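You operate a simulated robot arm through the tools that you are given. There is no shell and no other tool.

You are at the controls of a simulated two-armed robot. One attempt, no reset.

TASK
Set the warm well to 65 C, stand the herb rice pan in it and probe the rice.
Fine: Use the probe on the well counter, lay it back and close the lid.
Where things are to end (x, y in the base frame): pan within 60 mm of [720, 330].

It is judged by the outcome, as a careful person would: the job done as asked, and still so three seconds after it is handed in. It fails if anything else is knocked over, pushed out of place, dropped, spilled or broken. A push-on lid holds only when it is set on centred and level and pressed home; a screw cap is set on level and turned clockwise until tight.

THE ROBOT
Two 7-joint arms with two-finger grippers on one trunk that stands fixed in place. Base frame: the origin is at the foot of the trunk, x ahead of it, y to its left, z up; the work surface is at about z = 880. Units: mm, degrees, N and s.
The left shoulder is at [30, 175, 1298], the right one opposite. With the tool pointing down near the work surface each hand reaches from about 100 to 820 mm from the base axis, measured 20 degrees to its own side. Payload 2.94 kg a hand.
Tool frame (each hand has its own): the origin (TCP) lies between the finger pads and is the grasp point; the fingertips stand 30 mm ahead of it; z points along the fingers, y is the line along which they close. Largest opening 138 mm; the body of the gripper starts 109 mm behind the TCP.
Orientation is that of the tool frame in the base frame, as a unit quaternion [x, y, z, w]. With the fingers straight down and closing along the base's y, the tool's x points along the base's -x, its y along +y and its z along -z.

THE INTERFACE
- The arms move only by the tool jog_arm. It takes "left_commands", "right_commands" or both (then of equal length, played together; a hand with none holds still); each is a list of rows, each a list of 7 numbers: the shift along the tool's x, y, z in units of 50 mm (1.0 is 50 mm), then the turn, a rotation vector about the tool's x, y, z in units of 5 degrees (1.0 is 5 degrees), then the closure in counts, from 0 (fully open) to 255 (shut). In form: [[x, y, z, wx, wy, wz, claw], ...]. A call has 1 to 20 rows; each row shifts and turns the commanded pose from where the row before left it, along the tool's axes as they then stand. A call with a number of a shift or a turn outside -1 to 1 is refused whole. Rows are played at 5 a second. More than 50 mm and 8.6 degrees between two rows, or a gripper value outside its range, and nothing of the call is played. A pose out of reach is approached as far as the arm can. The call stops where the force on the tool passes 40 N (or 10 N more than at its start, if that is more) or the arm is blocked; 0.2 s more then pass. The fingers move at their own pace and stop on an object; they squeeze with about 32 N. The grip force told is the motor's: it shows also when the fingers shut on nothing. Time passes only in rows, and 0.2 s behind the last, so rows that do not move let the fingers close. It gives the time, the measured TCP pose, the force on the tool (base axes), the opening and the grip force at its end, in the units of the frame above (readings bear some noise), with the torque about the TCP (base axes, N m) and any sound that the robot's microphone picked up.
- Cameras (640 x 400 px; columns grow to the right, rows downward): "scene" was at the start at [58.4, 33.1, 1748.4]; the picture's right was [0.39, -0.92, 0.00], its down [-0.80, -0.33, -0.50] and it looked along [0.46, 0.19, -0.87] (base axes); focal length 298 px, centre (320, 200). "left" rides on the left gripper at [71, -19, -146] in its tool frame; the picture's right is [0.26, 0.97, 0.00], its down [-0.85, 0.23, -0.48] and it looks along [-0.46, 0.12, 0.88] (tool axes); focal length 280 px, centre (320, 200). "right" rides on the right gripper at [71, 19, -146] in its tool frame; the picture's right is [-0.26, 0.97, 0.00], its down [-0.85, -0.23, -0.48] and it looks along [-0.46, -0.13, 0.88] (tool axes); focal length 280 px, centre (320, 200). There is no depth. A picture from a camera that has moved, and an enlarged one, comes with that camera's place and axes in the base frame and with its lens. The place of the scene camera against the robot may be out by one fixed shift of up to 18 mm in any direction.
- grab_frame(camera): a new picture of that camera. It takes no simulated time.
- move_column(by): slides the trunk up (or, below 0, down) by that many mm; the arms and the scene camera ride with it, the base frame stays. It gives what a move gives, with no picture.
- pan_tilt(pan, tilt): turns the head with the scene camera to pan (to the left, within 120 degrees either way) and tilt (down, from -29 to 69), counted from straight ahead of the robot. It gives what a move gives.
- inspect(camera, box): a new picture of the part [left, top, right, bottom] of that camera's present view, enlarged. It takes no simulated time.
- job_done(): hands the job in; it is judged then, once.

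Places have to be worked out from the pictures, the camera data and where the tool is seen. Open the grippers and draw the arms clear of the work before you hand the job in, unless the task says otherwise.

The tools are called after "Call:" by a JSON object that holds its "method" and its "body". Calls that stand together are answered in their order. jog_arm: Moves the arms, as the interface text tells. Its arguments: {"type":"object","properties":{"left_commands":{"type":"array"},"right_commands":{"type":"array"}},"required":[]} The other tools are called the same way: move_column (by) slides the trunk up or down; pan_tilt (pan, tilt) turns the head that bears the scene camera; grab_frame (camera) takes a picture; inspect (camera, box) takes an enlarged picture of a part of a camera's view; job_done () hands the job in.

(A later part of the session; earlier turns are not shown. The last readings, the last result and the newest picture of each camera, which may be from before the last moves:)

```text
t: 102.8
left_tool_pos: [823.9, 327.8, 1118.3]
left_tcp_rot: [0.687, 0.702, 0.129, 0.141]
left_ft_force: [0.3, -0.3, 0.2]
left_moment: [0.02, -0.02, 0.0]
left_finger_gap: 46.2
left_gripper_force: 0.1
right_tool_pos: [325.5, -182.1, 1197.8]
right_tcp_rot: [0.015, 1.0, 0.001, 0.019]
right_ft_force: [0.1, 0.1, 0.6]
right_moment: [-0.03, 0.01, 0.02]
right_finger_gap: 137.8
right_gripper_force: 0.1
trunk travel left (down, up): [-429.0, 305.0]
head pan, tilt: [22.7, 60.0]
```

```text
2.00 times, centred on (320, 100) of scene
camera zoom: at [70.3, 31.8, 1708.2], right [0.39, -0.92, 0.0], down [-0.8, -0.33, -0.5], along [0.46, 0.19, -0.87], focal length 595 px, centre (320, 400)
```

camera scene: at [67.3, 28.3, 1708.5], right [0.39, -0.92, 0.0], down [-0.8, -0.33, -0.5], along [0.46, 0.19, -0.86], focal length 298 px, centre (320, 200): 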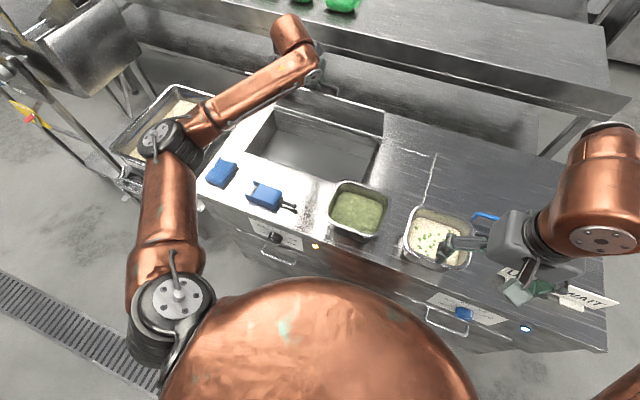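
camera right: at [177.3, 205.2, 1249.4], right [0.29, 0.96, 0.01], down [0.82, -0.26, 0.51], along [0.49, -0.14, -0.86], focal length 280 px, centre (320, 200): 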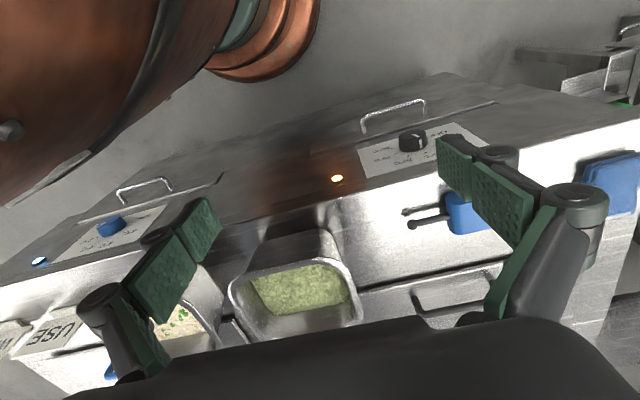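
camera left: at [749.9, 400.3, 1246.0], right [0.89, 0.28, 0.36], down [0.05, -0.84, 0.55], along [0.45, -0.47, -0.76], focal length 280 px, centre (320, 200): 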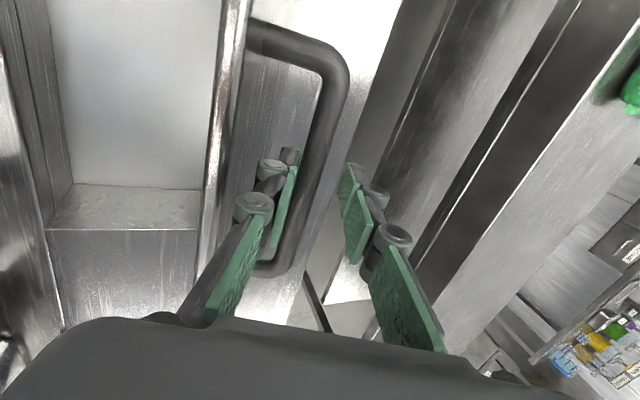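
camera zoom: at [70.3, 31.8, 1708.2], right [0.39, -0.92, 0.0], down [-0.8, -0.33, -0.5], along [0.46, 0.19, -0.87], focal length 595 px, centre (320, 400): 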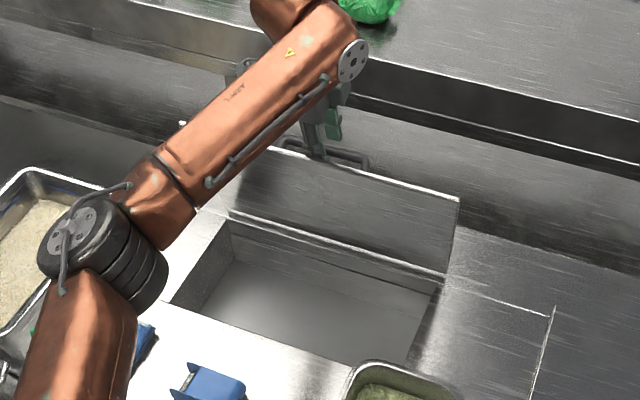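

The lid stays up by itself at about 72° (stiff hinge, no force on the fingers). I'll withdraw the left hand along the lid plane, up and away.

Call:
{"method": "jog_arm", "body": {"left_commands": [[0, 0, -0.5, 0, 0, 0, 170], [0, 0, -0.6, 0, 0, 0, 170], [0, 0, -0.7, 0, 0, 0, 170], [0, 0, -0.7, 0, 0, 0, 120], [0, -0.8, -0.2, 0, 0, 0, 60], [0, -0.8, 0, 0, 0, 0, 0], [0, -0.8, 0, 0.5, 0, 0, 0], [0, -0.8, 0, 0.5, 0, 0, 0], [0, -0.8, 0, 0.5, 0, 0, 0], [0, 0, 0, 0, 0, 0, 0]]}}

Call:
{"method": "grab_frame", "body": {"camera": "left"}}

Call:
{"method": "grab_frame", "body": {"camera": "scene"}}

```text
t: 105.0
left_tool_pos: [585.6, 326.1, 1173.9]
left_tcp_rot: [0.694, 0.708, 0.082, 0.096]
left_ft_force: [-0.5, 0.1, 0.2]
left_moment: [-0.05, -0.01, 0.02]
left_finger_gap: 137.8
left_gripper_force: 0.2
right_tool_pos: [326.9, -182.1, 1197.7]
right_tcp_rot: [0.014, 1.0, 0.002, 0.02]
right_ft_force: [-0.3, 0.2, -0.6]
right_moment: [0.04, 0.03, 0.0]
right_finger_gap: 138.0
right_gripper_force: 0.1
trunk travel left (down, up): [-429.0, 305.0]
head pan, tilt: [22.7, 60.0]
```

```text
taken
camera left: at [530.0, 398.9, 1309.8], right [0.93, 0.28, 0.24], down [0.12, -0.83, 0.54], along [0.35, -0.47, -0.81], focal length 280 px, centre (320, 200)
```

left: 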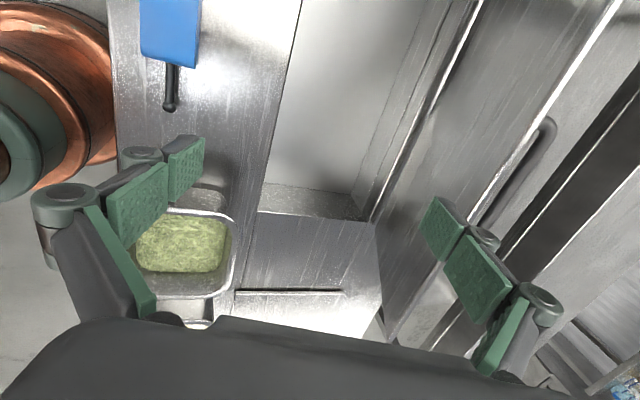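

```text
taken
camera scene: at [71.1, 31.6, 1708.1], right [0.39, -0.92, 0.0], down [-0.8, -0.33, -0.5], along [0.46, 0.19, -0.87], focal length 298 px, centre (320, 200)
```

scene: 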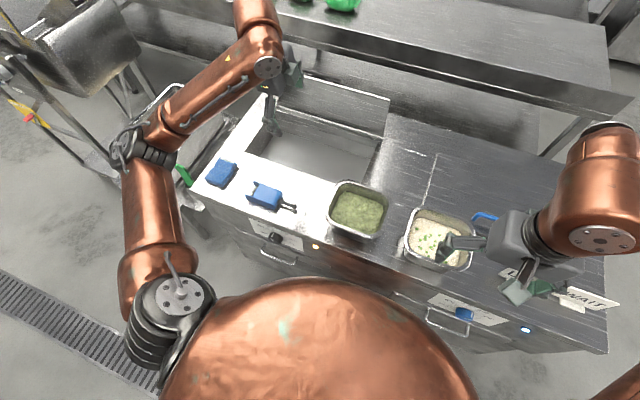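

The lid stays open. The well floor is near z≈771, so the pan will stand just below counter level. I'll carry the pan two-handed by its side rims: first yaw the left hand back and pitch it 30° forward.

Call:
{"method": "jog_arm", "body": {"left_commands": [[0, 0, 0, 0, 0, -1, 0], [0, 0, 0, 0, 0, -1, 0], [0, 0, 0, 0, 0, -1, 0], [0, 0, 0, 0, 0, -1, 0], [0, 0, 0, 0, 0, -1, 0], [0, 0, 0, 0, 0, -1, 0], [0, 0, 0, 0, 0, -1, 0], [0, 0, 0, 0, 0, -1, 0], [0, 0, 0, 0, 0, -1, 0], [0, 0, 0, 0, 0, -1, 0], [0, 0, 0, 0, 0, -1, 0], [0, 0, 0, 0, 0, -1, 0], [0, 0, 0, 0, 0, -1, 0], [0, 0, 0, 0, 0, -1, 0], [0, 0, 0, 0, 0, -1, 0], [0, 0, 0, 0, 0, -1, 0], [0, 0, 0, 0, 0, -1, 0], [0, 0, 0, 0, 0, -1, 0], [0, 0, 0, 0, 0, 0, 0]]}}

Call:
{"method": "jog_arm", "body": {"left_commands": [[0.5, -0.7, 0, 0, 0, 0, 0], [0.5, -0.7, 0, 0, 0, 0, 0], [0.5, -0.7, 0, 0, 0, 0, 0], [0.5, -0.7, 0, 0, 0, 0, 0], [0, 0, 0, 0, 0, 0, 0]]}}

Call:
{"method": "grab_frame", "body": {"camera": "left"}}

Call:
{"method": "grab_frame", "body": {"camera": "scene"}}

```text
t: 109.0
left_tool_pos: [585.7, 324.8, 1174.6]
left_tcp_rot: [-0.01, 0.992, -0.011, 0.127]
left_ft_force: [-0.7, 0.8, 0.4]
left_moment: [0.03, -0.01, 0.01]
left_finger_gap: 138.1
left_gripper_force: 0.1
right_tool_pos: [326.1, -182.2, 1196.4]
right_tcp_rot: [0.015, 1.0, 0.001, 0.019]
right_ft_force: [-1.6, 1.0, -0.4]
right_moment: [0.02, -0.02, 0.02]
right_finger_gap: 137.9
right_gripper_force: 0.0
trunk travel left (down, up): [-429.0, 305.0]
head pan, tilt: [22.7, 60.0]
```

```text
t: 110.2
left_tool_pos: [489.5, 184.1, 1152.6]
left_tcp_rot: [-0.009, 0.992, -0.011, 0.126]
left_ft_force: [-1.1, 0.8, 0.0]
left_moment: [-0.05, -0.01, -0.01]
left_finger_gap: 137.7
left_gripper_force: 0.0
right_tool_pos: [324.9, -181.8, 1197.7]
right_tcp_rot: [0.015, 1.0, 0.001, 0.019]
right_ft_force: [-0.1, -0.3, -0.3]
right_moment: [-0.06, 0.02, 0.03]
right_finger_gap: 138.0
right_gripper_force: 0.0
trunk travel left (down, up): [-429.0, 305.0]
head pan, tilt: [22.7, 60.0]
```

```text
taken
camera left: at [384.8, 165.2, 1276.9], right [-0.27, 0.96, -0.09], down [0.7, 0.26, 0.67], along [0.66, 0.12, -0.74], focal length 280 px, centre (320, 200)
```

left: 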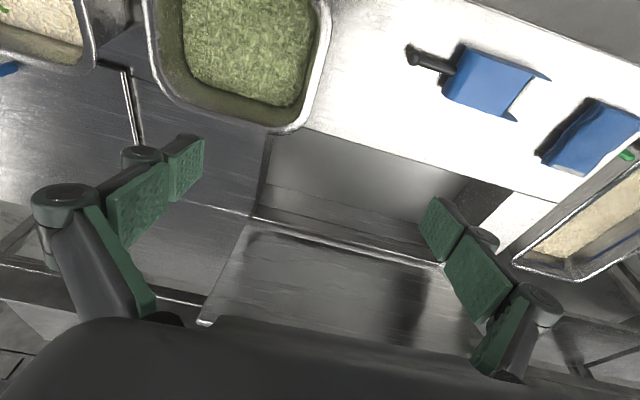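

```text
taken
camera scene: at [70.2, 33.2, 1708.2], right [0.39, -0.92, 0.0], down [-0.8, -0.33, -0.5], along [0.46, 0.19, -0.87], focal length 298 px, centre (320, 200)
```

scene: 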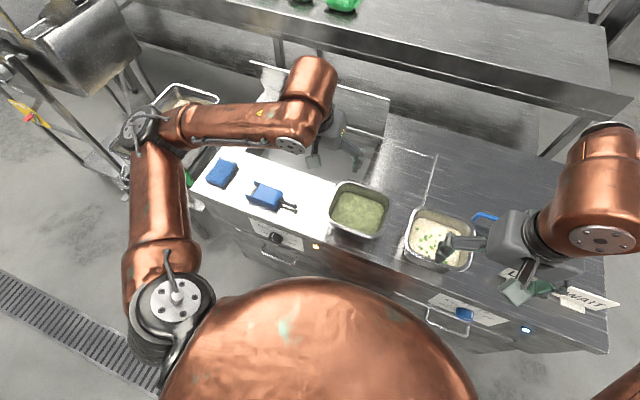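

From two views the pan rim is at z≈980 (100 mm pan), spanning x 410–572 and y −3–167. I'll pitch both hands to 30° and then bring them to standoffs above the two side rims.

Call:
{"method": "jog_arm", "body": {"left_commands": [[0, 0, 0, 0, -1, 0, 163], [0, 0, 0, 0, -1, 0, 163], [0, 0, 0, 0, -1, 0, 163], [0, 0, 0, 0, 0, 0, 163], [0, 0, 0, 0, 0, 0, 163], [0, 0, 0, 0, 0, 0, 163], [0, 0, 0, 0, 0, 0, 163]], "right_commands": [[0, 0, 0, 0, -0.92, 0, 163], [0, 0, 0, 0, -0.92, 0, 163], [0, 0, 0, 0, -0.92, 0, 163], [0, 0, 0, 0, -0.92, 0, 163], [0, 0, 0, 0, -0.92, 0, 163], [0, 0, 0, 0, -0.92, 0, 163], [0, 0, 0, 0, 0, 0, 163]]}}

Call:
{"method": "grab_frame", "body": {"camera": "left"}}

Call:
{"method": "grab_frame", "body": {"camera": "right"}}

```text
t: 111.8
left_tool_pos: [490.1, 182.9, 1151.7]
left_tcp_rot: [-0.012, 0.977, -0.008, 0.212]
left_ft_force: [-0.5, 0.6, -0.2]
left_moment: [-0.01, -0.01, 0.0]
left_finger_gap: 49.6
left_gripper_force: 0.1
left hand out of reach, approached as far as the arm can: row 3
right_tool_pos: [326.0, -182.3, 1198.3]
right_tcp_rot: [0.017, 0.971, -0.002, 0.237]
right_ft_force: [0.6, 0.4, -1.0]
right_moment: [0.03, -0.03, 0.01]
right_finger_gap: 50.0
right_gripper_force: 0.1
trunk travel left (down, up): [-429.0, 305.0]
head pan, tilt: [22.7, 60.0]
```

```text
taken
camera left: at [365.8, 163.4, 1256.6], right [-0.25, 0.96, -0.13], down [0.57, 0.26, 0.78], along [0.78, 0.12, -0.61], focal length 280 px, centre (320, 200)
```

left: 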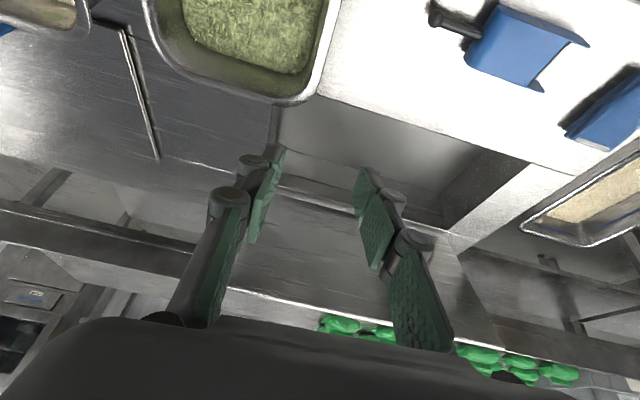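

```text
taken
camera right: at [197.1, -158.7, 1295.9], right [0.26, 0.96, 0.13], down [0.53, -0.25, 0.81], along [0.81, -0.15, -0.57], focal length 280 px, centre (320, 200)
```

right: 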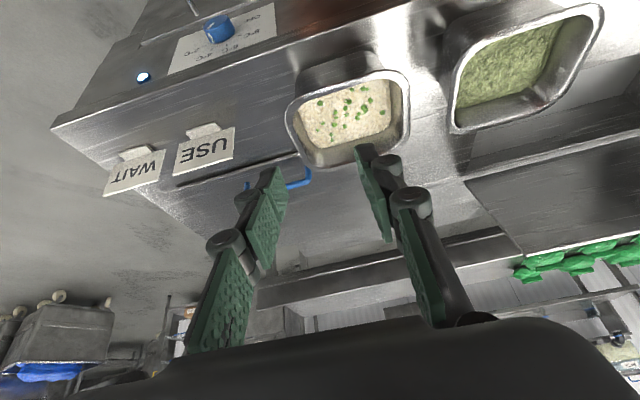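

Call:
{"method": "jog_arm", "body": {"left_commands": [[0.32, -0.13, 0.67, 0, 0, 0, 163], [0.32, -0.13, 0.67, 0, 0, 0, 163], [0.32, -0.13, 0.67, 0, 0, 0, 163], [0, 0, 0, 0, 0, 0, 163], [0, 0, 0, 0, 0, 0, 163], [0, 0, 0, 0, 0, 0, 163], [0, 0, 0, 0, 0, 0, 163]], "right_commands": [[-0.07, 0.613, 0.63, 0, 0, 0, 163], [-0.07, 0.613, 0.63, 0, 0, 0, 163], [-0.07, 0.613, 0.63, 0, 0, 0, 163], [-0.07, 0.613, 0.63, 0, 0, 0, 163], [-0.07, 0.613, 0.63, 0, 0, 0, 163], [-0.07, 0.613, 0.63, 0, 0, 0, 163], [0, 0, 0, 0, 0, 0, 163]]}}

Call:
{"method": "grab_frame", "body": {"camera": "left"}}

Call:
{"method": "grab_frame", "body": {"camera": "right"}}

Call:
{"method": "grab_frame", "body": {"camera": "scene"}}

```text
t: 113.4
left_tool_pos: [489.2, 158.1, 1042.1]
left_tcp_rot: [-0.011, 0.977, -0.009, 0.213]
left_ft_force: [0.1, -0.1, -0.4]
left_moment: [0.0, -0.01, 0.01]
left_finger_gap: 49.9
left_gripper_force: 0.1
right_tool_pos: [443.3, 0.5, 1042.9]
right_tcp_rot: [0.015, 0.966, -0.003, 0.258]
right_ft_force: [0.8, -0.3, 0.5]
right_moment: [0.03, 0.02, 0.03]
right_finger_gap: 49.7
right_gripper_force: 0.0
trunk travel left (down, up): [-429.0, 305.0]
head pan, tilt: [22.7, 60.0]
```

```text
taken
camera left: at [365.4, 139.1, 1146.6], right [-0.25, 0.96, -0.13], down [0.57, 0.26, 0.78], along [0.78, 0.12, -0.61], focal length 280 px, centre (320, 200)
```

left: 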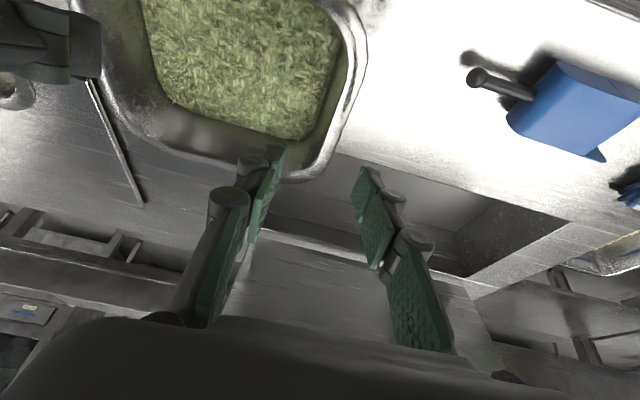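

```text
taken
camera right: at [310.3, 23.0, 1134.7], right [0.26, 0.96, 0.13], down [0.49, -0.25, 0.83], along [0.83, -0.15, -0.53], focal length 280 px, centre (320, 200)
```

right: 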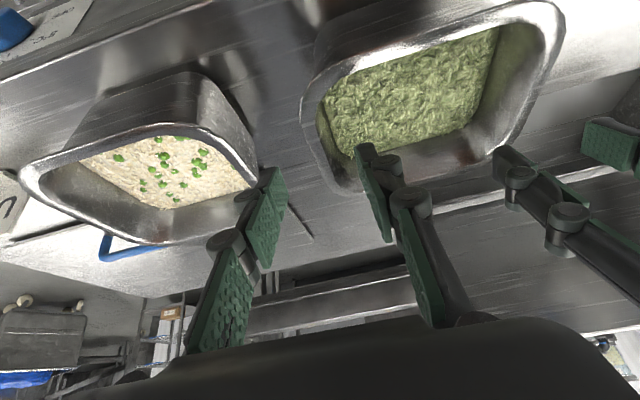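

```text
taken
camera scene: at [69.6, 31.0, 1708.3], right [0.39, -0.92, 0.0], down [-0.8, -0.33, -0.5], along [0.46, 0.19, -0.87], focal length 298 px, centre (320, 200)
```

scene: 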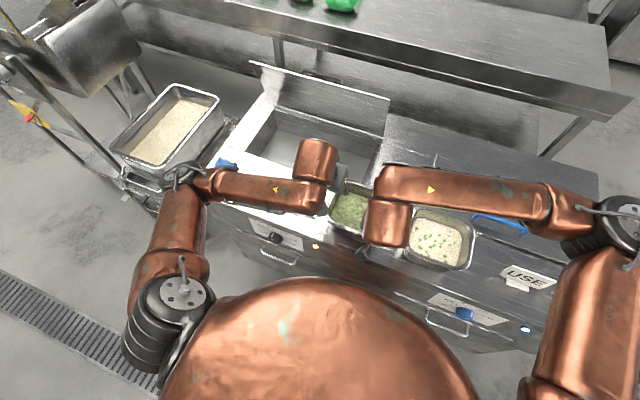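

The rims are at y≈−4 (right) and y≈166 (left). Lowering both hands so the fingers straddle the rims.

Call:
{"method": "jog_arm", "body": {"left_commands": [[0.042, 0.02, 0.52, 0, 0, 0, 163], [0.042, 0.02, 0.52, 0, 0, 0, 163], [0.042, 0, 0.52, 0, 0, 0, 163], [0, 0, 0, 0, 0, 0, 163]], "right_commands": [[0.12, 0.02, 0.51, 0, 0, 0, 163], [0.12, 0, 0.51, 0, 0, 0, 163], [0.12, 0, 0.51, 0, 0, 0, 163], [0, 0, 0, 0, 0, 0, 163]]}}

Call:
{"method": "grab_frame", "body": {"camera": "left"}}

Call:
{"method": "grab_frame", "body": {"camera": "right"}}

```text
t: 114.4
left_tool_pos: [517.0, 162.0, 967.9]
left_tcp_rot: [-0.011, 0.977, -0.009, 0.214]
left_ft_force: [0.2, 0.4, -0.7]
left_moment: [0.01, 0.01, -0.03]
left_finger_gap: 49.7
left_gripper_force: 0.0
right_tool_pos: [465.1, -0.7, 969.3]
right_tcp_rot: [0.014, 0.966, -0.002, 0.257]
right_ft_force: [-0.6, -0.5, -0.6]
right_moment: [0.01, 0.0, 0.0]
right_finger_gap: 49.6
right_gripper_force: 0.1
trunk travel left (down, up): [-429.0, 305.0]
head pan, tilt: [22.7, 60.0]
```

```text
taken
camera left: at [392.3, 142.3, 1072.7], right [-0.25, 0.96, -0.13], down [0.57, 0.26, 0.78], along [0.78, 0.12, -0.61], focal length 280 px, centre (320, 200)
```

left: 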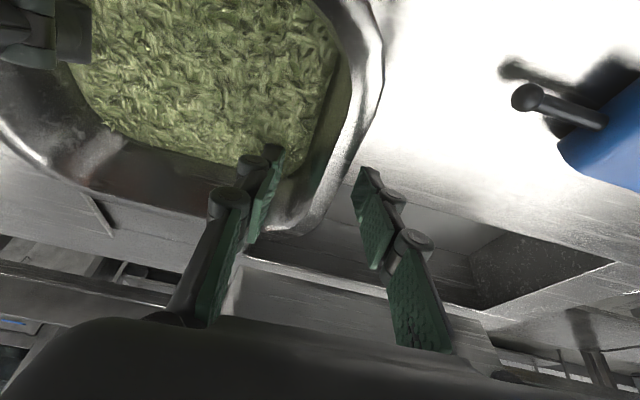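

```text
taken
camera right: at [332.6, 22.3, 1059.4], right [0.26, 0.96, 0.13], down [0.49, -0.25, 0.83], along [0.83, -0.15, -0.53], focal length 280 px, centre (320, 200)
```

right: 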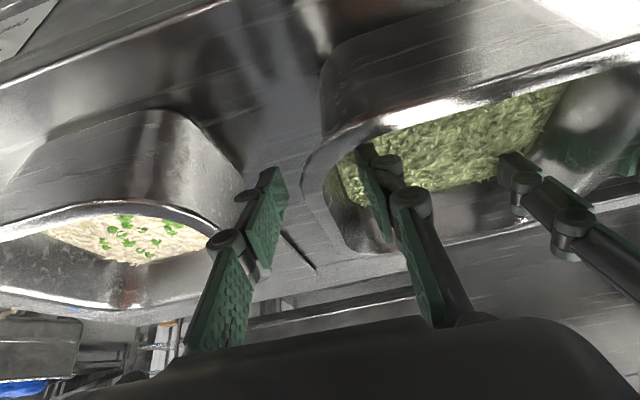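

Both pairs of fingers straddle the rims. Closing both hands.

Call:
{"method": "jog_arm", "body": {"left_commands": [[0, 0, 0, 0, 0, 0, 210], [0, 0, 0, 0, 0, 0, 230], [0, 0, 0, 0, 0, 0, 255], [0, 0, 0, 0, 0, 0, 255], [0, 0, 0, 0, 0, 0, 255], [0, 0, 0, 0, 0, 0, 255]], "right_commands": [[0, 0, 0, 0, 0, 0, 210], [0, 0, 0, 0, 0, 0, 230], [0, 0, 0, 0, 0, 0, 255], [0, 0, 0, 0, 0, 0, 255], [0, 0, 0, 0, 0, 0, 255], [0, 0, 0, 0, 0, 0, 255]]}}

Call:
{"method": "grab_frame", "body": {"camera": "left"}}

Call:
{"method": "grab_frame", "body": {"camera": "right"}}

```text
t: 115.8
left_tool_pos: [516.9, 158.7, 968.2]
left_tcp_rot: [-0.009, 0.977, -0.013, 0.212]
left_ft_force: [-8.1, -27.4, -0.9]
left_moment: [-1.53, 0.61, -0.02]
left_finger_gap: 16.2
left_gripper_force: 32.1
right_tool_pos: [464.6, 1.1, 968.6]
right_tcp_rot: [0.014, 0.966, 0.001, 0.257]
right_ft_force: [6.1, 26.0, -0.4]
right_moment: [1.28, -0.48, 0.44]
right_finger_gap: 17.2
right_gripper_force: 32.6
trunk travel left (down, up): [-429.0, 305.0]
head pan, tilt: [22.7, 60.0]
```

```text
taken
camera left: at [392.0, 141.0, 1072.8], right [-0.25, 0.96, -0.14], down [0.57, 0.26, 0.78], along [0.78, 0.12, -0.61], focal length 280 px, centre (320, 200)
```

left: 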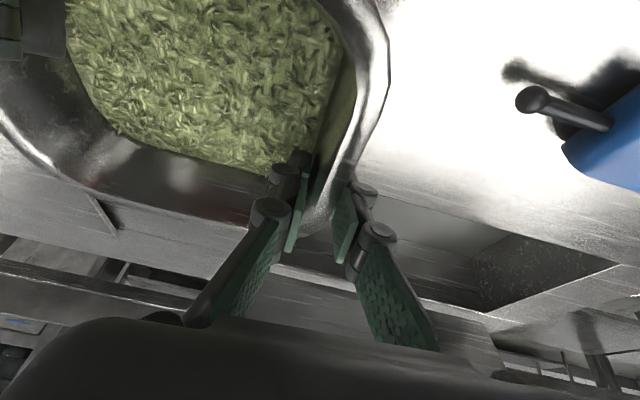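

```text
taken
camera right: at [332.8, 23.6, 1059.9], right [0.25, 0.96, 0.14], down [0.49, -0.25, 0.83], along [0.83, -0.14, -0.54], focal length 280 px, centre (320, 200)
```

right: 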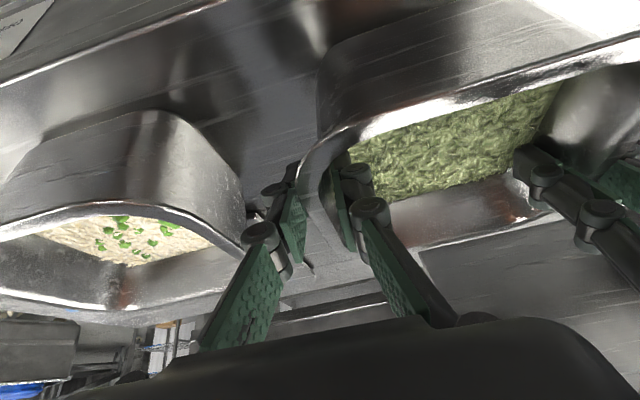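

Both hands grip the rim (gaps 16–17 mm), with about 26 N of inward pull between them. I'll ease the hands inward about 2 mm each and then lift 15 mm as a test.

Call:
{"method": "jog_arm", "body": {"left_commands": [[0, -0.04, 0, 0, 0, 0, 255], [0, 0, 0, 0, 0, 0, 255]], "right_commands": [[0, 0.04, 0, 0, 0, 0, 255], [0, 0, 0, 0, 0, 0, 255]]}}

```text
t: 116.4
left_tool_pos: [517.6, 159.5, 969.3]
left_tcp_rot: [-0.01, 0.977, -0.011, 0.214]
left_ft_force: [-8.2, -18.3, 4.3]
left_moment: [-1.44, 0.66, -0.27]
left_finger_gap: 16.5
left_gripper_force: 31.7
right_tool_pos: [464.8, 2.4, 968.9]
right_tcp_rot: [0.015, 0.966, -0.001, 0.257]
right_ft_force: [5.7, 17.8, 0.5]
right_moment: [1.27, -0.48, 0.35]
right_finger_gap: 17.3
right_gripper_force: 32.4
trunk travel left (down, up): [-429.0, 305.0]
head pan, tilt: [22.7, 60.0]
```

Call:
{"method": "jog_arm", "body": {"left_commands": [[0, -0.05, 0, 0, 0, 0, 255], [-0.063, -0.004, -0.136, 0, 0, 0, 255], [-0.063, -0.004, -0.136, 0, 0, 0, 255], [0, 0, 0, 0, 0, 0, 255], [0, 0, 0, 0, 0, 0, 255]], "right_commands": [[0, 0.05, 0, 0, 0, 0, 255], [-0.075, 0.001, -0.13, 0, 0, 0, 255], [-0.075, 0.001, -0.13, 0, 0, 0, 255], [0, 0, 0, 0, 0, 0, 255], [0, 0, 0, 0, 0, 0, 255]]}}

Call:
{"method": "grab_frame", "body": {"camera": "left"}}

Call:
{"method": "grab_frame", "body": {"camera": "right"}}

Call:
{"method": "inspect", "body": {"camera": "scene", "box": [250, 120, 490, 280]}}

```text
t: 117.6
left_tool_pos: [519.2, 158.7, 982.3]
left_tcp_rot: [-0.013, 0.977, -0.007, 0.213]
left_ft_force: [9.1, 20.0, -6.9]
left_moment: [-0.93, -0.15, -0.06]
left_finger_gap: 17.0
left_gripper_force: 32.2
right_tool_pos: [466.7, 1.7, 983.5]
right_tcp_rot: [0.015, 0.967, -0.004, 0.255]
right_ft_force: [-9.2, -21.8, -4.6]
right_moment: [1.06, -0.01, 0.39]
right_finger_gap: 17.9
right_gripper_force: 32.0
trunk travel left (down, up): [-429.0, 305.0]
head pan, tilt: [22.7, 60.0]
```

```text
taken
camera left: at [393.7, 138.9, 1086.1], right [-0.26, 0.96, -0.13], down [0.57, 0.26, 0.78], along [0.78, 0.13, -0.61], focal length 280 px, centre (320, 200)
```

left: 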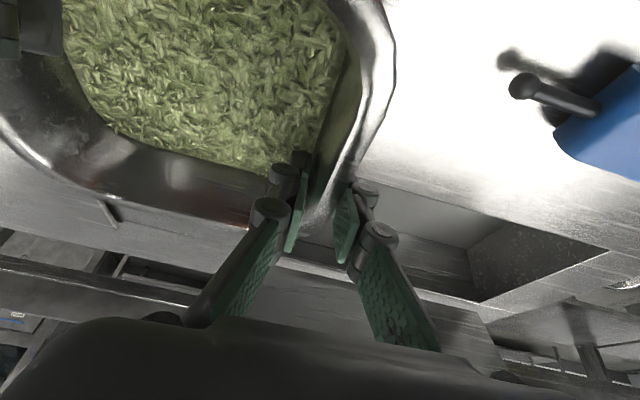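

```text
taken
camera right: at [334.2, 26.9, 1074.7], right [0.26, 0.96, 0.13], down [0.49, -0.24, 0.83], along [0.83, -0.15, -0.54], focal length 280 px, centre (320, 200)
```

right: 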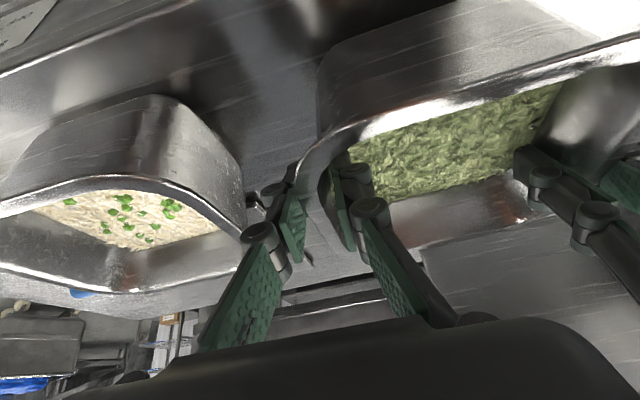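

```text
2.50 times, centred on (370, 200) of scene
camera zoom: at [70.9, 32.1, 1708.1], right [0.39, -0.92, 0.0], down [-0.8, -0.33, -0.5], along [0.46, 0.19, -0.87], focal length 744 px, centre (195, 200)
```

zoom: 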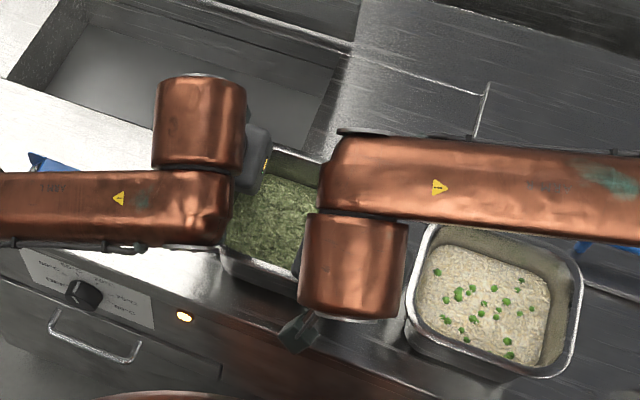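

The pan is off the counter and level (about 1.2 kg). I'll ease the squeeze slightly and lift 40 mm more.

Call:
{"method": "jog_arm", "body": {"left_commands": [[-0.084, 0.003, -0.182, 0, 0, 0, 255], [-0.084, 0.003, -0.182, 0, 0, 0, 255], [-0.084, 0.003, -0.182, 0, 0, 0, 255], [-0.084, 0.003, -0.182, 0, 0, 0, 255], [0, 0, 0, 0, 0, 0, 255]], "right_commands": [[-0.1, -0.007, -0.174, 0, 0, 0, 255], [-0.1, -0.007, -0.174, 0, 0, 0, 255], [-0.1, -0.007, -0.174, 0, 0, 0, 255], [-0.1, -0.007, -0.174, 0, 0, 0, 255], [0, 0, 0, 0, 0, 0, 255]]}}

Call:
{"method": "grab_frame", "body": {"camera": "right"}}

```text
t: 118.8
left_tool_pos: [518.2, 160.9, 1020.5]
left_tcp_rot: [-0.011, 0.977, -0.008, 0.212]
left_ft_force: [2.3, 23.7, -7.6]
left_moment: [0.62, 0.22, -0.48]
left_finger_gap: 15.3
left_gripper_force: 31.8
right_tool_pos: [467.0, 0.7, 1022.2]
right_tcp_rot: [0.015, 0.966, -0.005, 0.257]
right_ft_force: [-3.1, -23.3, -5.6]
right_moment: [-0.53, -0.27, -0.36]
right_finger_gap: 15.1
right_gripper_force: 32.0
trunk travel left (down, up): [-429.0, 305.0]
head pan, tilt: [22.7, 60.0]
```

```text
taken
camera right: at [334.4, 25.5, 1114.9], right [0.26, 0.96, 0.13], down [0.49, -0.24, 0.83], along [0.83, -0.15, -0.54], focal length 280 px, centre (320, 200)
```

right: 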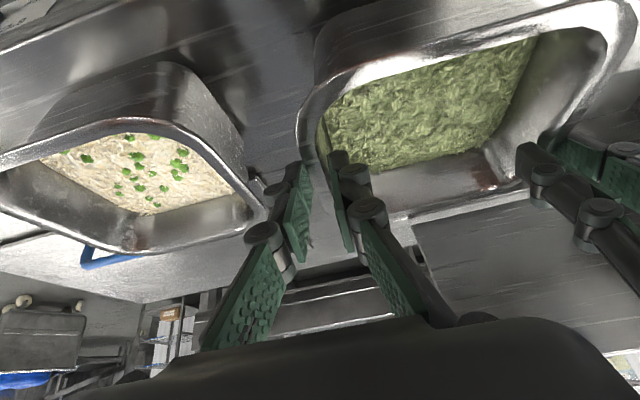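

Call:
{"method": "grab_frame", "body": {"camera": "left"}}

Call:
{"method": "inspect", "body": {"camera": "right", "box": [200, 60, 480, 280]}}

Call:
{"method": "inspect", "body": {"camera": "scene", "box": [250, 120, 490, 280]}}

```text
taken
camera left: at [394.6, 139.9, 1125.5], right [-0.26, 0.96, -0.13], down [0.57, 0.26, 0.78], along [0.78, 0.13, -0.61], focal length 280 px, centre (320, 200)
```

left: 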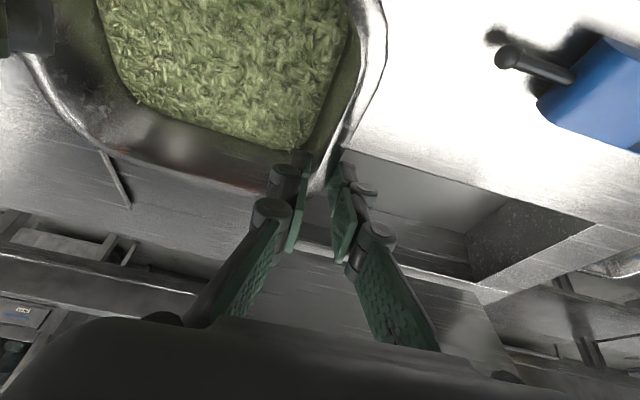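

```text
1.82 times, centred on (340, 170) of right
camera zoom: at [334.4, 25.5, 1114.9], right [0.26, 0.96, 0.13], down [0.49, -0.24, 0.83], along [0.83, -0.15, -0.54], focal length 510 px, centre (284, 254)
```

zoom: 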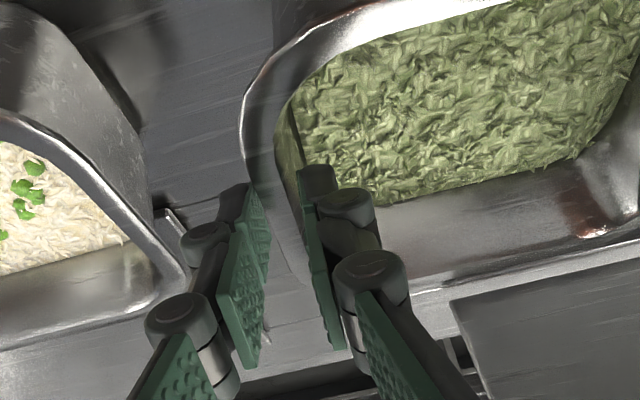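

```text
2.50 times, centred on (370, 200) of scene
camera zoom: at [71.3, 32.3, 1708.0], right [0.39, -0.92, 0.0], down [-0.8, -0.33, -0.5], along [0.46, 0.19, -0.87], focal length 744 px, centre (195, 200)
```

zoom: 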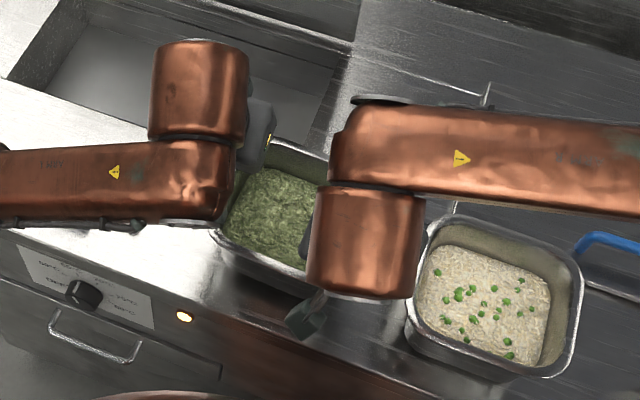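

The pan has slipped to the very tips of the fingers (rim z≈1001, fingertips about 995). I'll lower it back onto the counter right away.

Call:
{"method": "jog_arm", "body": {"left_commands": [[0.061, 0.004, 0.133, 0, 0, 0, 255], [0.061, 0.004, 0.133, 0, 0, 0, 255], [0.061, 0.004, 0.133, 0, 0, 0, 255], [0, 0, 0, 0, 0, 0, 255]], "right_commands": [[0.073, -0.001, 0.127, 0, 0, 0, 255], [0.073, -0.001, 0.127, 0, 0, 0, 255], [0.073, -0.001, 0.127, 0, 0, 0, 255], [0, 0, 0, 0, 0, 0, 255]]}}

Call:
{"method": "grab_frame", "body": {"camera": "right"}}

Call:
{"method": "grab_frame", "body": {"camera": "left"}}

```text
t: 119.8
left_tool_pos: [517.8, 160.0, 1002.3]
left_tcp_rot: [-0.012, 0.977, -0.008, 0.214]
left_ft_force: [7.2, 25.0, 7.8]
left_moment: [0.75, 0.2, -0.38]
left_finger_gap: 15.5
left_gripper_force: 31.9
right_tool_pos: [466.3, 0.8, 1004.2]
right_tcp_rot: [0.016, 0.966, -0.003, 0.259]
right_ft_force: [-4.3, -23.4, 15.1]
right_moment: [-0.53, 0.91, -0.2]
right_finger_gap: 15.1
right_gripper_force: 31.9
trunk travel left (down, up): [-429.0, 305.0]
head pan, tilt: [22.7, 60.0]
```

```text
taken
camera right: at [333.9, 25.2, 1095.0], right [0.26, 0.96, 0.13], down [0.49, -0.25, 0.84], along [0.83, -0.15, -0.53], focal length 280 px, centre (320, 200)
```

right: 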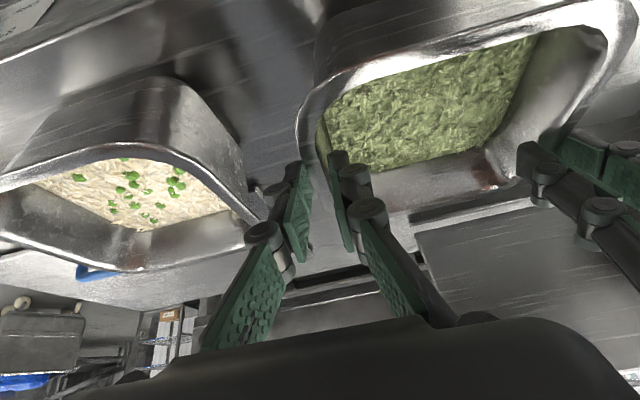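

```text
taken
camera left: at [392.9, 140.2, 1106.1], right [-0.26, 0.96, -0.13], down [0.57, 0.26, 0.78], along [0.78, 0.13, -0.61], focal length 280 px, centre (320, 200)
```

left: 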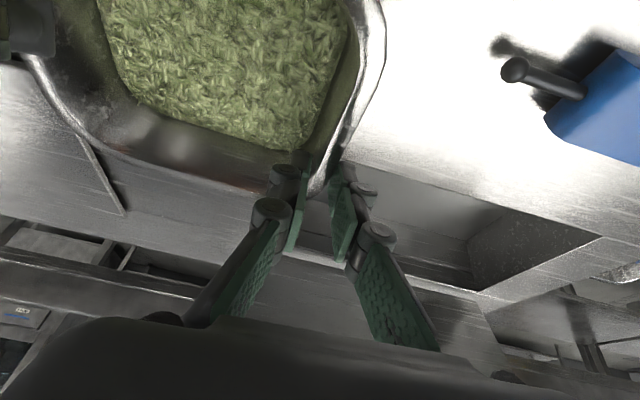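

The pan is back down and resting. Straight-down fingers slip on the tapered rim, so I'll regrip with both hands tilted 30° outward, letting the outer pads slant under the rim and cradle it. First I open, rise and tilt.

Call:
{"method": "jog_arm", "body": {"left_commands": [[0, 0, 0, 0, 0, 0, 144], [0, 0, 0, 0, 0, 0, 144], [0, 0, 0, 0, 0, 0, 144], [-0.167, -0.01, -0.364, 0, 0, 0, 144], [-0.167, -0.01, -0.364, 0, 0, 0, 144], [-0.167, -0.01, -0.364, 0, 0, 0, 144], [0, 0, 0, 0.909, 0, -0.418, 144], [0, 0, 0, 0.909, 0, -0.418, 144], [0, 0, 0, 0.909, 0, -0.418, 144], [0, 0, 0, 0.909, 0, -0.418, 144], [0, 0, 0, 0.909, 0, -0.418, 144], [0, 0, 0, 0.909, 0, -0.418, 144], [0, 0, 0, 0, 0, 0, 144]], "right_commands": [[0, 0, 0, 0, 0, 0, 144], [0, 0, 0, 0, 0, 0, 144], [0, 0, 0, 0, 0, 0, 144], [-0.199, 0.002, -0.347, 0, 0, 0, 144], [-0.199, 0.002, -0.347, 0, 0, 0, 144], [-0.199, 0.002, -0.347, 0, 0, 0, 144], [0, 0, 0, -0.866, 0, 0.5, 144], [0, 0, 0, -0.866, 0, 0.5, 144], [0, 0, 0, -0.866, 0, 0.5, 144], [0, 0, 0, -0.866, 0, 0.5, 144], [0, 0, 0, -0.866, 0, 0.5, 144], [0, 0, 0, -0.866, 0, 0.5, 144], [0, 0, 0, 0, 0, 0, 144]]}}

Call:
{"method": "grab_frame", "body": {"camera": "right"}}

Call:
{"method": "grab_frame", "body": {"camera": "left"}}

Call:
{"method": "grab_frame", "body": {"camera": "scene"}}

```text
t: 122.6
left_tool_pos: [518.4, 158.7, 1060.9]
left_tcp_rot: [-0.066, 0.94, -0.263, 0.207]
left_ft_force: [0.3, -0.1, -0.7]
left_moment: [0.0, 0.02, 0.03]
left_finger_gap: 60.2
left_gripper_force: 0.1
right_tool_pos: [466.3, 3.8, 1062.6]
right_tcp_rot: [0.081, 0.932, 0.248, 0.252]
right_ft_force: [0.7, -0.6, -0.3]
right_moment: [0.0, 0.02, -0.05]
right_finger_gap: 59.9
right_gripper_force: 0.1
trunk travel left (down, up): [-429.0, 305.0]
head pan, tilt: [22.7, 60.0]
```

```text
taken
camera right: at [332.6, -21.9, 1150.9], right [0.25, 0.76, 0.6], down [0.48, -0.63, 0.61], along [0.84, 0.14, -0.53], focal length 280 px, centre (320, 200)
```

right: 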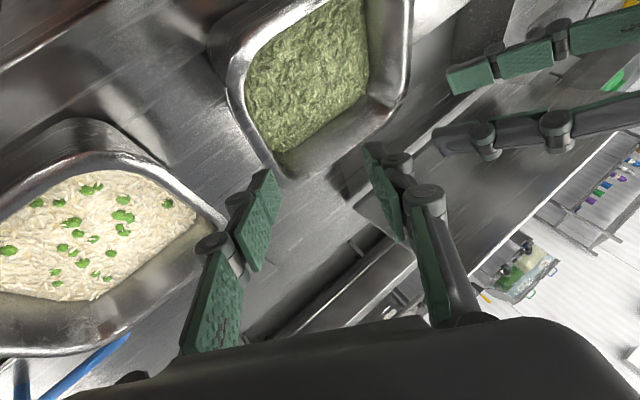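

```text
taken
camera left: at [392.4, 193.3, 1159.3], right [-0.25, 0.76, -0.6], down [0.56, 0.62, 0.55], along [0.79, -0.2, -0.59], focal length 280 px, centre (320, 200)
```

left: 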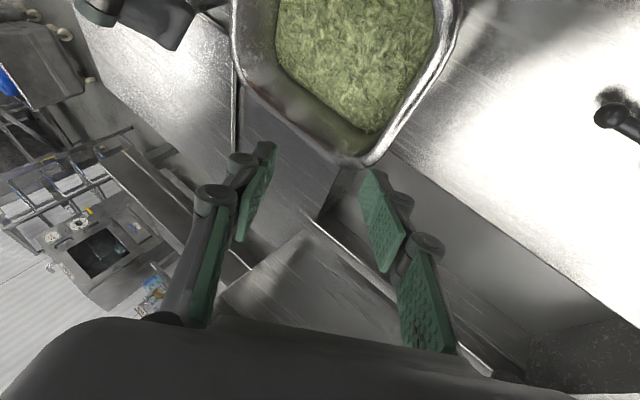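

```text
taken
camera scene: at [70.4, 32.3, 1708.2], right [0.39, -0.92, 0.0], down [-0.8, -0.33, -0.5], along [0.46, 0.19, -0.87], focal length 298 px, centre (320, 200)
```

scene: 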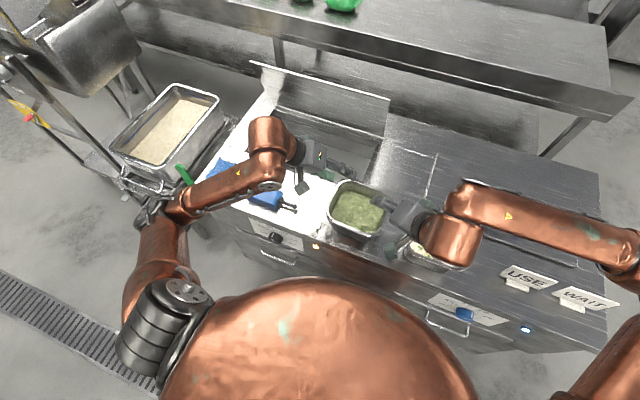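

Call:
{"method": "jog_arm", "body": {"left_commands": [[0.303, 0.46, 0.04, 0, 0, 0, 165], [0.303, 0.46, 0.04, 0, 0, 0, 165], [0, 0, 0, 0, 0, 0, 165]], "right_commands": [[0.37, -0.467, 0.023, 0, 0, 0, 165], [0.37, -0.467, 0.023, 0, 0, 0, 165], [0, 0, 0, 0, 0, 0, 165]]}}

Call:
{"method": "grab_frame", "body": {"camera": "right"}}

Call:
{"method": "grab_frame", "body": {"camera": "left"}}

```text
t: 123.4
left_tool_pos: [491.2, 189.2, 1021.5]
left_tcp_rot: [-0.066, 0.94, -0.262, 0.208]
left_ft_force: [0.8, 0.4, 0.8]
left_moment: [0.02, 0.02, 0.0]
left_finger_gap: 48.7
left_gripper_force: 0.1
right_tool_pos: [433.4, -25.7, 1021.0]
right_tcp_rot: [0.081, 0.932, 0.248, 0.253]
right_ft_force: [0.9, 0.8, -1.3]
right_moment: [0.0, 0.0, 0.03]
right_finger_gap: 48.6
right_gripper_force: 0.0
trunk travel left (down, up): [-429.0, 305.0]
head pan, tilt: [22.7, 60.0]
```

```text
taken
camera right: at [300.4, -50.8, 1110.2], right [0.25, 0.76, 0.6], down [0.48, -0.63, 0.61], along [0.84, 0.14, -0.53], focal length 280 px, centre (320, 200)
```

right: 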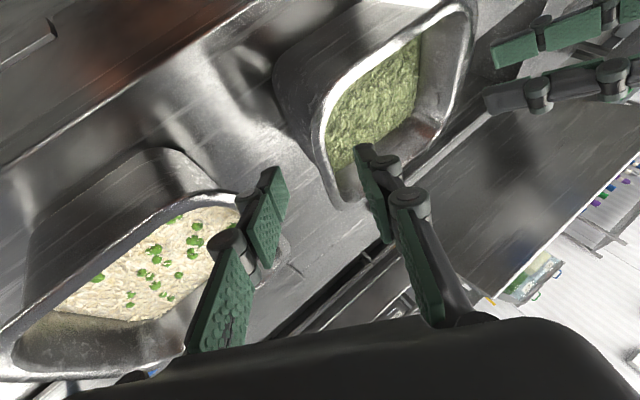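

```text
taken
camera left: at [365.3, 224.0, 1120.7], right [-0.25, 0.76, -0.59], down [0.56, 0.62, 0.55], along [0.79, -0.2, -0.59], focal length 280 px, centre (320, 200)
```

left: 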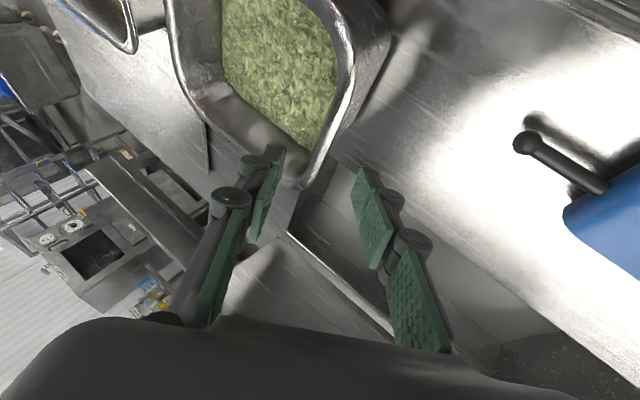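

Call:
{"method": "jog_arm", "body": {"left_commands": [[0, 0, 0.33, 0, 0, 0, 165], [0, 0, 0.33, 0, 0, 0, 165], [0, 0, 0.33, 0, 0, 0, 165], [0, 0, 0, 0, 0, 0, 165]], "right_commands": [[0, 0, 0.33, 0, 0, 0, 165], [0, 0, 0.33, 0, 0, 0, 165], [0, 0, 0.33, 0, 0, 0, 165], [0, 0, 0, 0, 0, 0, 165]]}}

Call:
{"method": "grab_frame", "body": {"camera": "right"}}

Call:
{"method": "grab_frame", "body": {"camera": "left"}}

```text
t: 124.4
left_tool_pos: [512.3, 166.2, 985.1]
left_tcp_rot: [-0.067, 0.94, -0.262, 0.207]
left_ft_force: [-0.3, -0.7, 0.5]
left_moment: [0.0, -0.03, 0.01]
left_finger_gap: 48.7
left_gripper_force: 0.1
right_tool_pos: [458.8, -6.3, 983.9]
right_tcp_rot: [0.08, 0.932, 0.248, 0.253]
right_ft_force: [-1.1, 0.1, -0.2]
right_moment: [0.0, -0.01, -0.04]
right_finger_gap: 49.0
right_gripper_force: 0.0
trunk travel left (down, up): [-429.0, 305.0]
head pan, tilt: [22.7, 60.0]
```

```text
taken
camera right: at [324.7, -30.1, 1072.5], right [0.25, 0.76, 0.6], down [0.48, -0.63, 0.61], along [0.84, 0.14, -0.52], focal length 280 px, centre (320, 200)
```

right: 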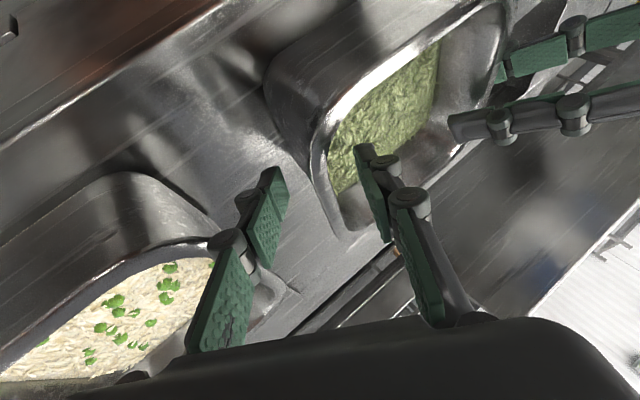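

```text
taken
camera left: at [385.8, 199.9, 1083.3], right [-0.25, 0.76, -0.59], down [0.56, 0.62, 0.55], along [0.79, -0.2, -0.58], focal length 280 px, centre (320, 200)
```

left: 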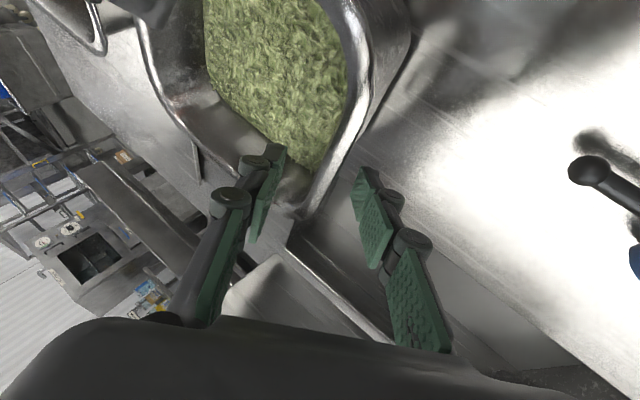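

Rims are between the pads. Going 6 mm deeper and closing.

Call:
{"method": "jog_arm", "body": {"left_commands": [[0, 0, 0.12, 0, 0, 0, 165], [0, 0, 0, 0, 0, 0, 210], [0, 0, 0, 0, 0, 0, 230], [0, 0, 0, 0, 0, 0, 255], [0, 0, 0, 0, 0, 0, 255], [0, 0, 0, 0, 0, 0, 255], [0, 0, 0, 0, 0, 0, 255]], "right_commands": [[0, 0, 0.12, 0, 0, 0, 165], [0, 0, 0, 0, 0, 0, 210], [0, 0, 0, 0, 0, 0, 230], [0, 0, 0, 0, 0, 0, 255], [0, 0, 0, 0, 0, 0, 255], [0, 0, 0, 0, 0, 0, 255], [0, 0, 0, 0, 0, 0, 255]]}}

Call:
{"method": "grab_frame", "body": {"camera": "right"}}

Call:
{"method": "grab_frame", "body": {"camera": "left"}}

```text
t: 126.0
left_tool_pos: [514.1, 161.9, 981.4]
left_tcp_rot: [-0.064, 0.94, -0.264, 0.207]
left_ft_force: [-3.3, -20.3, 3.2]
left_moment: [0.52, -0.57, -0.54]
left_finger_gap: 15.0
left_gripper_force: 31.5
right_tool_pos: [462.8, -0.4, 979.0]
right_tcp_rot: [0.08, 0.932, 0.249, 0.252]
right_ft_force: [7.8, 24.1, 3.2]
right_moment: [-0.51, 0.01, 0.74]
right_finger_gap: 13.8
right_gripper_force: 31.9
trunk travel left (down, up): [-429.0, 305.0]
head pan, tilt: [22.7, 60.0]
```

```text
taken
camera right: at [328.2, -25.9, 1068.1], right [0.25, 0.76, 0.6], down [0.48, -0.63, 0.61], along [0.84, 0.14, -0.52], focal length 280 px, centre (320, 200)
```

right: 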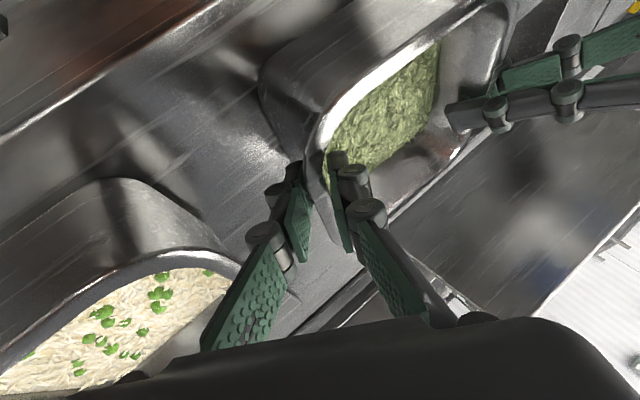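

```text
taken
camera left: at [388.2, 196.9, 1079.1], right [-0.25, 0.76, -0.6], down [0.56, 0.62, 0.55], along [0.79, -0.2, -0.58], focal length 280 px, centre (320, 200)
```

left: 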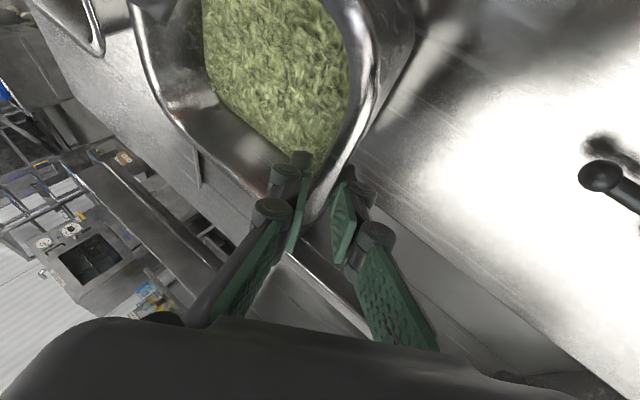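

The rim is nearer the fingertips than I judged. I'll open, go 12 mm deeper, and close again.

Call:
{"method": "jog_arm", "body": {"left_commands": [[0, 0, 0, 0, 0, 0, 165], [0, 0, 0, 0, 0, 0, 165], [0, 0.08, 0.14, 0, 0, 0, 165], [0, 0, 0.14, 0, 0, 0, 165], [0, 0, 0, 0, 0, 0, 165]], "right_commands": [[0, 0, 0, 0, 0, 0, 165], [0, 0, 0, 0, 0, 0, 165], [0, -0.08, 0.14, 0, 0, 0, 165], [0, 0, 0.14, 0, 0, 0, 165], [0, 0, 0, 0, 0, 0, 165]]}}

Call:
{"method": "grab_frame", "body": {"camera": "right"}}

Call:
{"method": "grab_frame", "body": {"camera": "left"}}

```text
t: 127.2
left_tool_pos: [521.2, 159.5, 966.3]
left_tcp_rot: [-0.066, 0.94, -0.261, 0.207]
left_ft_force: [-0.6, -0.6, 0.3]
left_moment: [-0.01, 0.01, -0.02]
left_finger_gap: 48.7
left_gripper_force: 0.0
right_tool_pos: [469.0, -0.3, 967.1]
right_tcp_rot: [0.082, 0.932, 0.248, 0.253]
right_ft_force: [0.6, -0.4, -0.7]
right_moment: [-0.01, 0.03, -0.01]
right_finger_gap: 48.6
right_gripper_force: 0.0
trunk travel left (down, up): [-429.0, 305.0]
head pan, tilt: [22.7, 60.0]
```

```text
taken
camera right: at [335.4, -25.9, 1055.2], right [0.25, 0.76, 0.6], down [0.48, -0.63, 0.61], along [0.84, 0.13, -0.53], focal length 280 px, centre (320, 200)
```

right: 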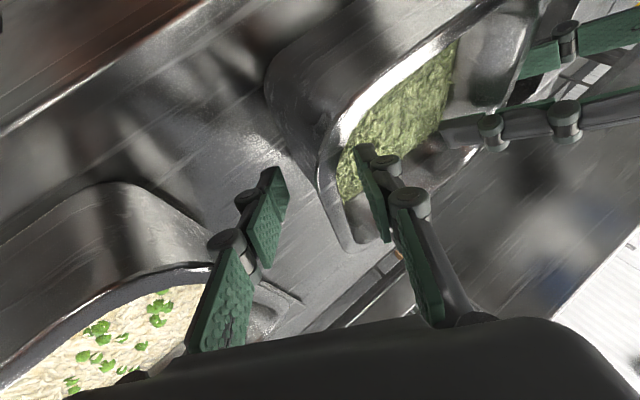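

```text
taken
camera left: at [395.1, 194.2, 1065.8], right [-0.25, 0.76, -0.59], down [0.56, 0.62, 0.55], along [0.79, -0.2, -0.59], focal length 280 px, centre (320, 200)
```

left: 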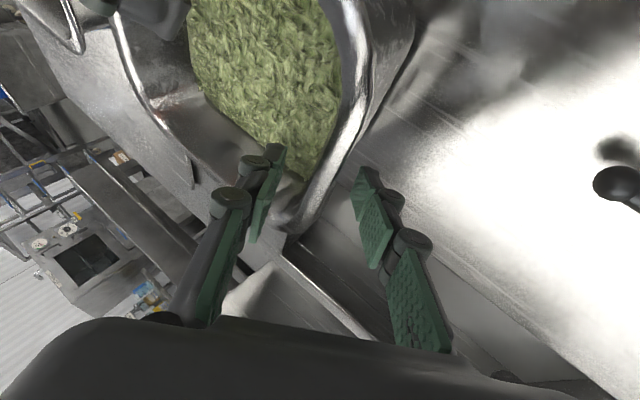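

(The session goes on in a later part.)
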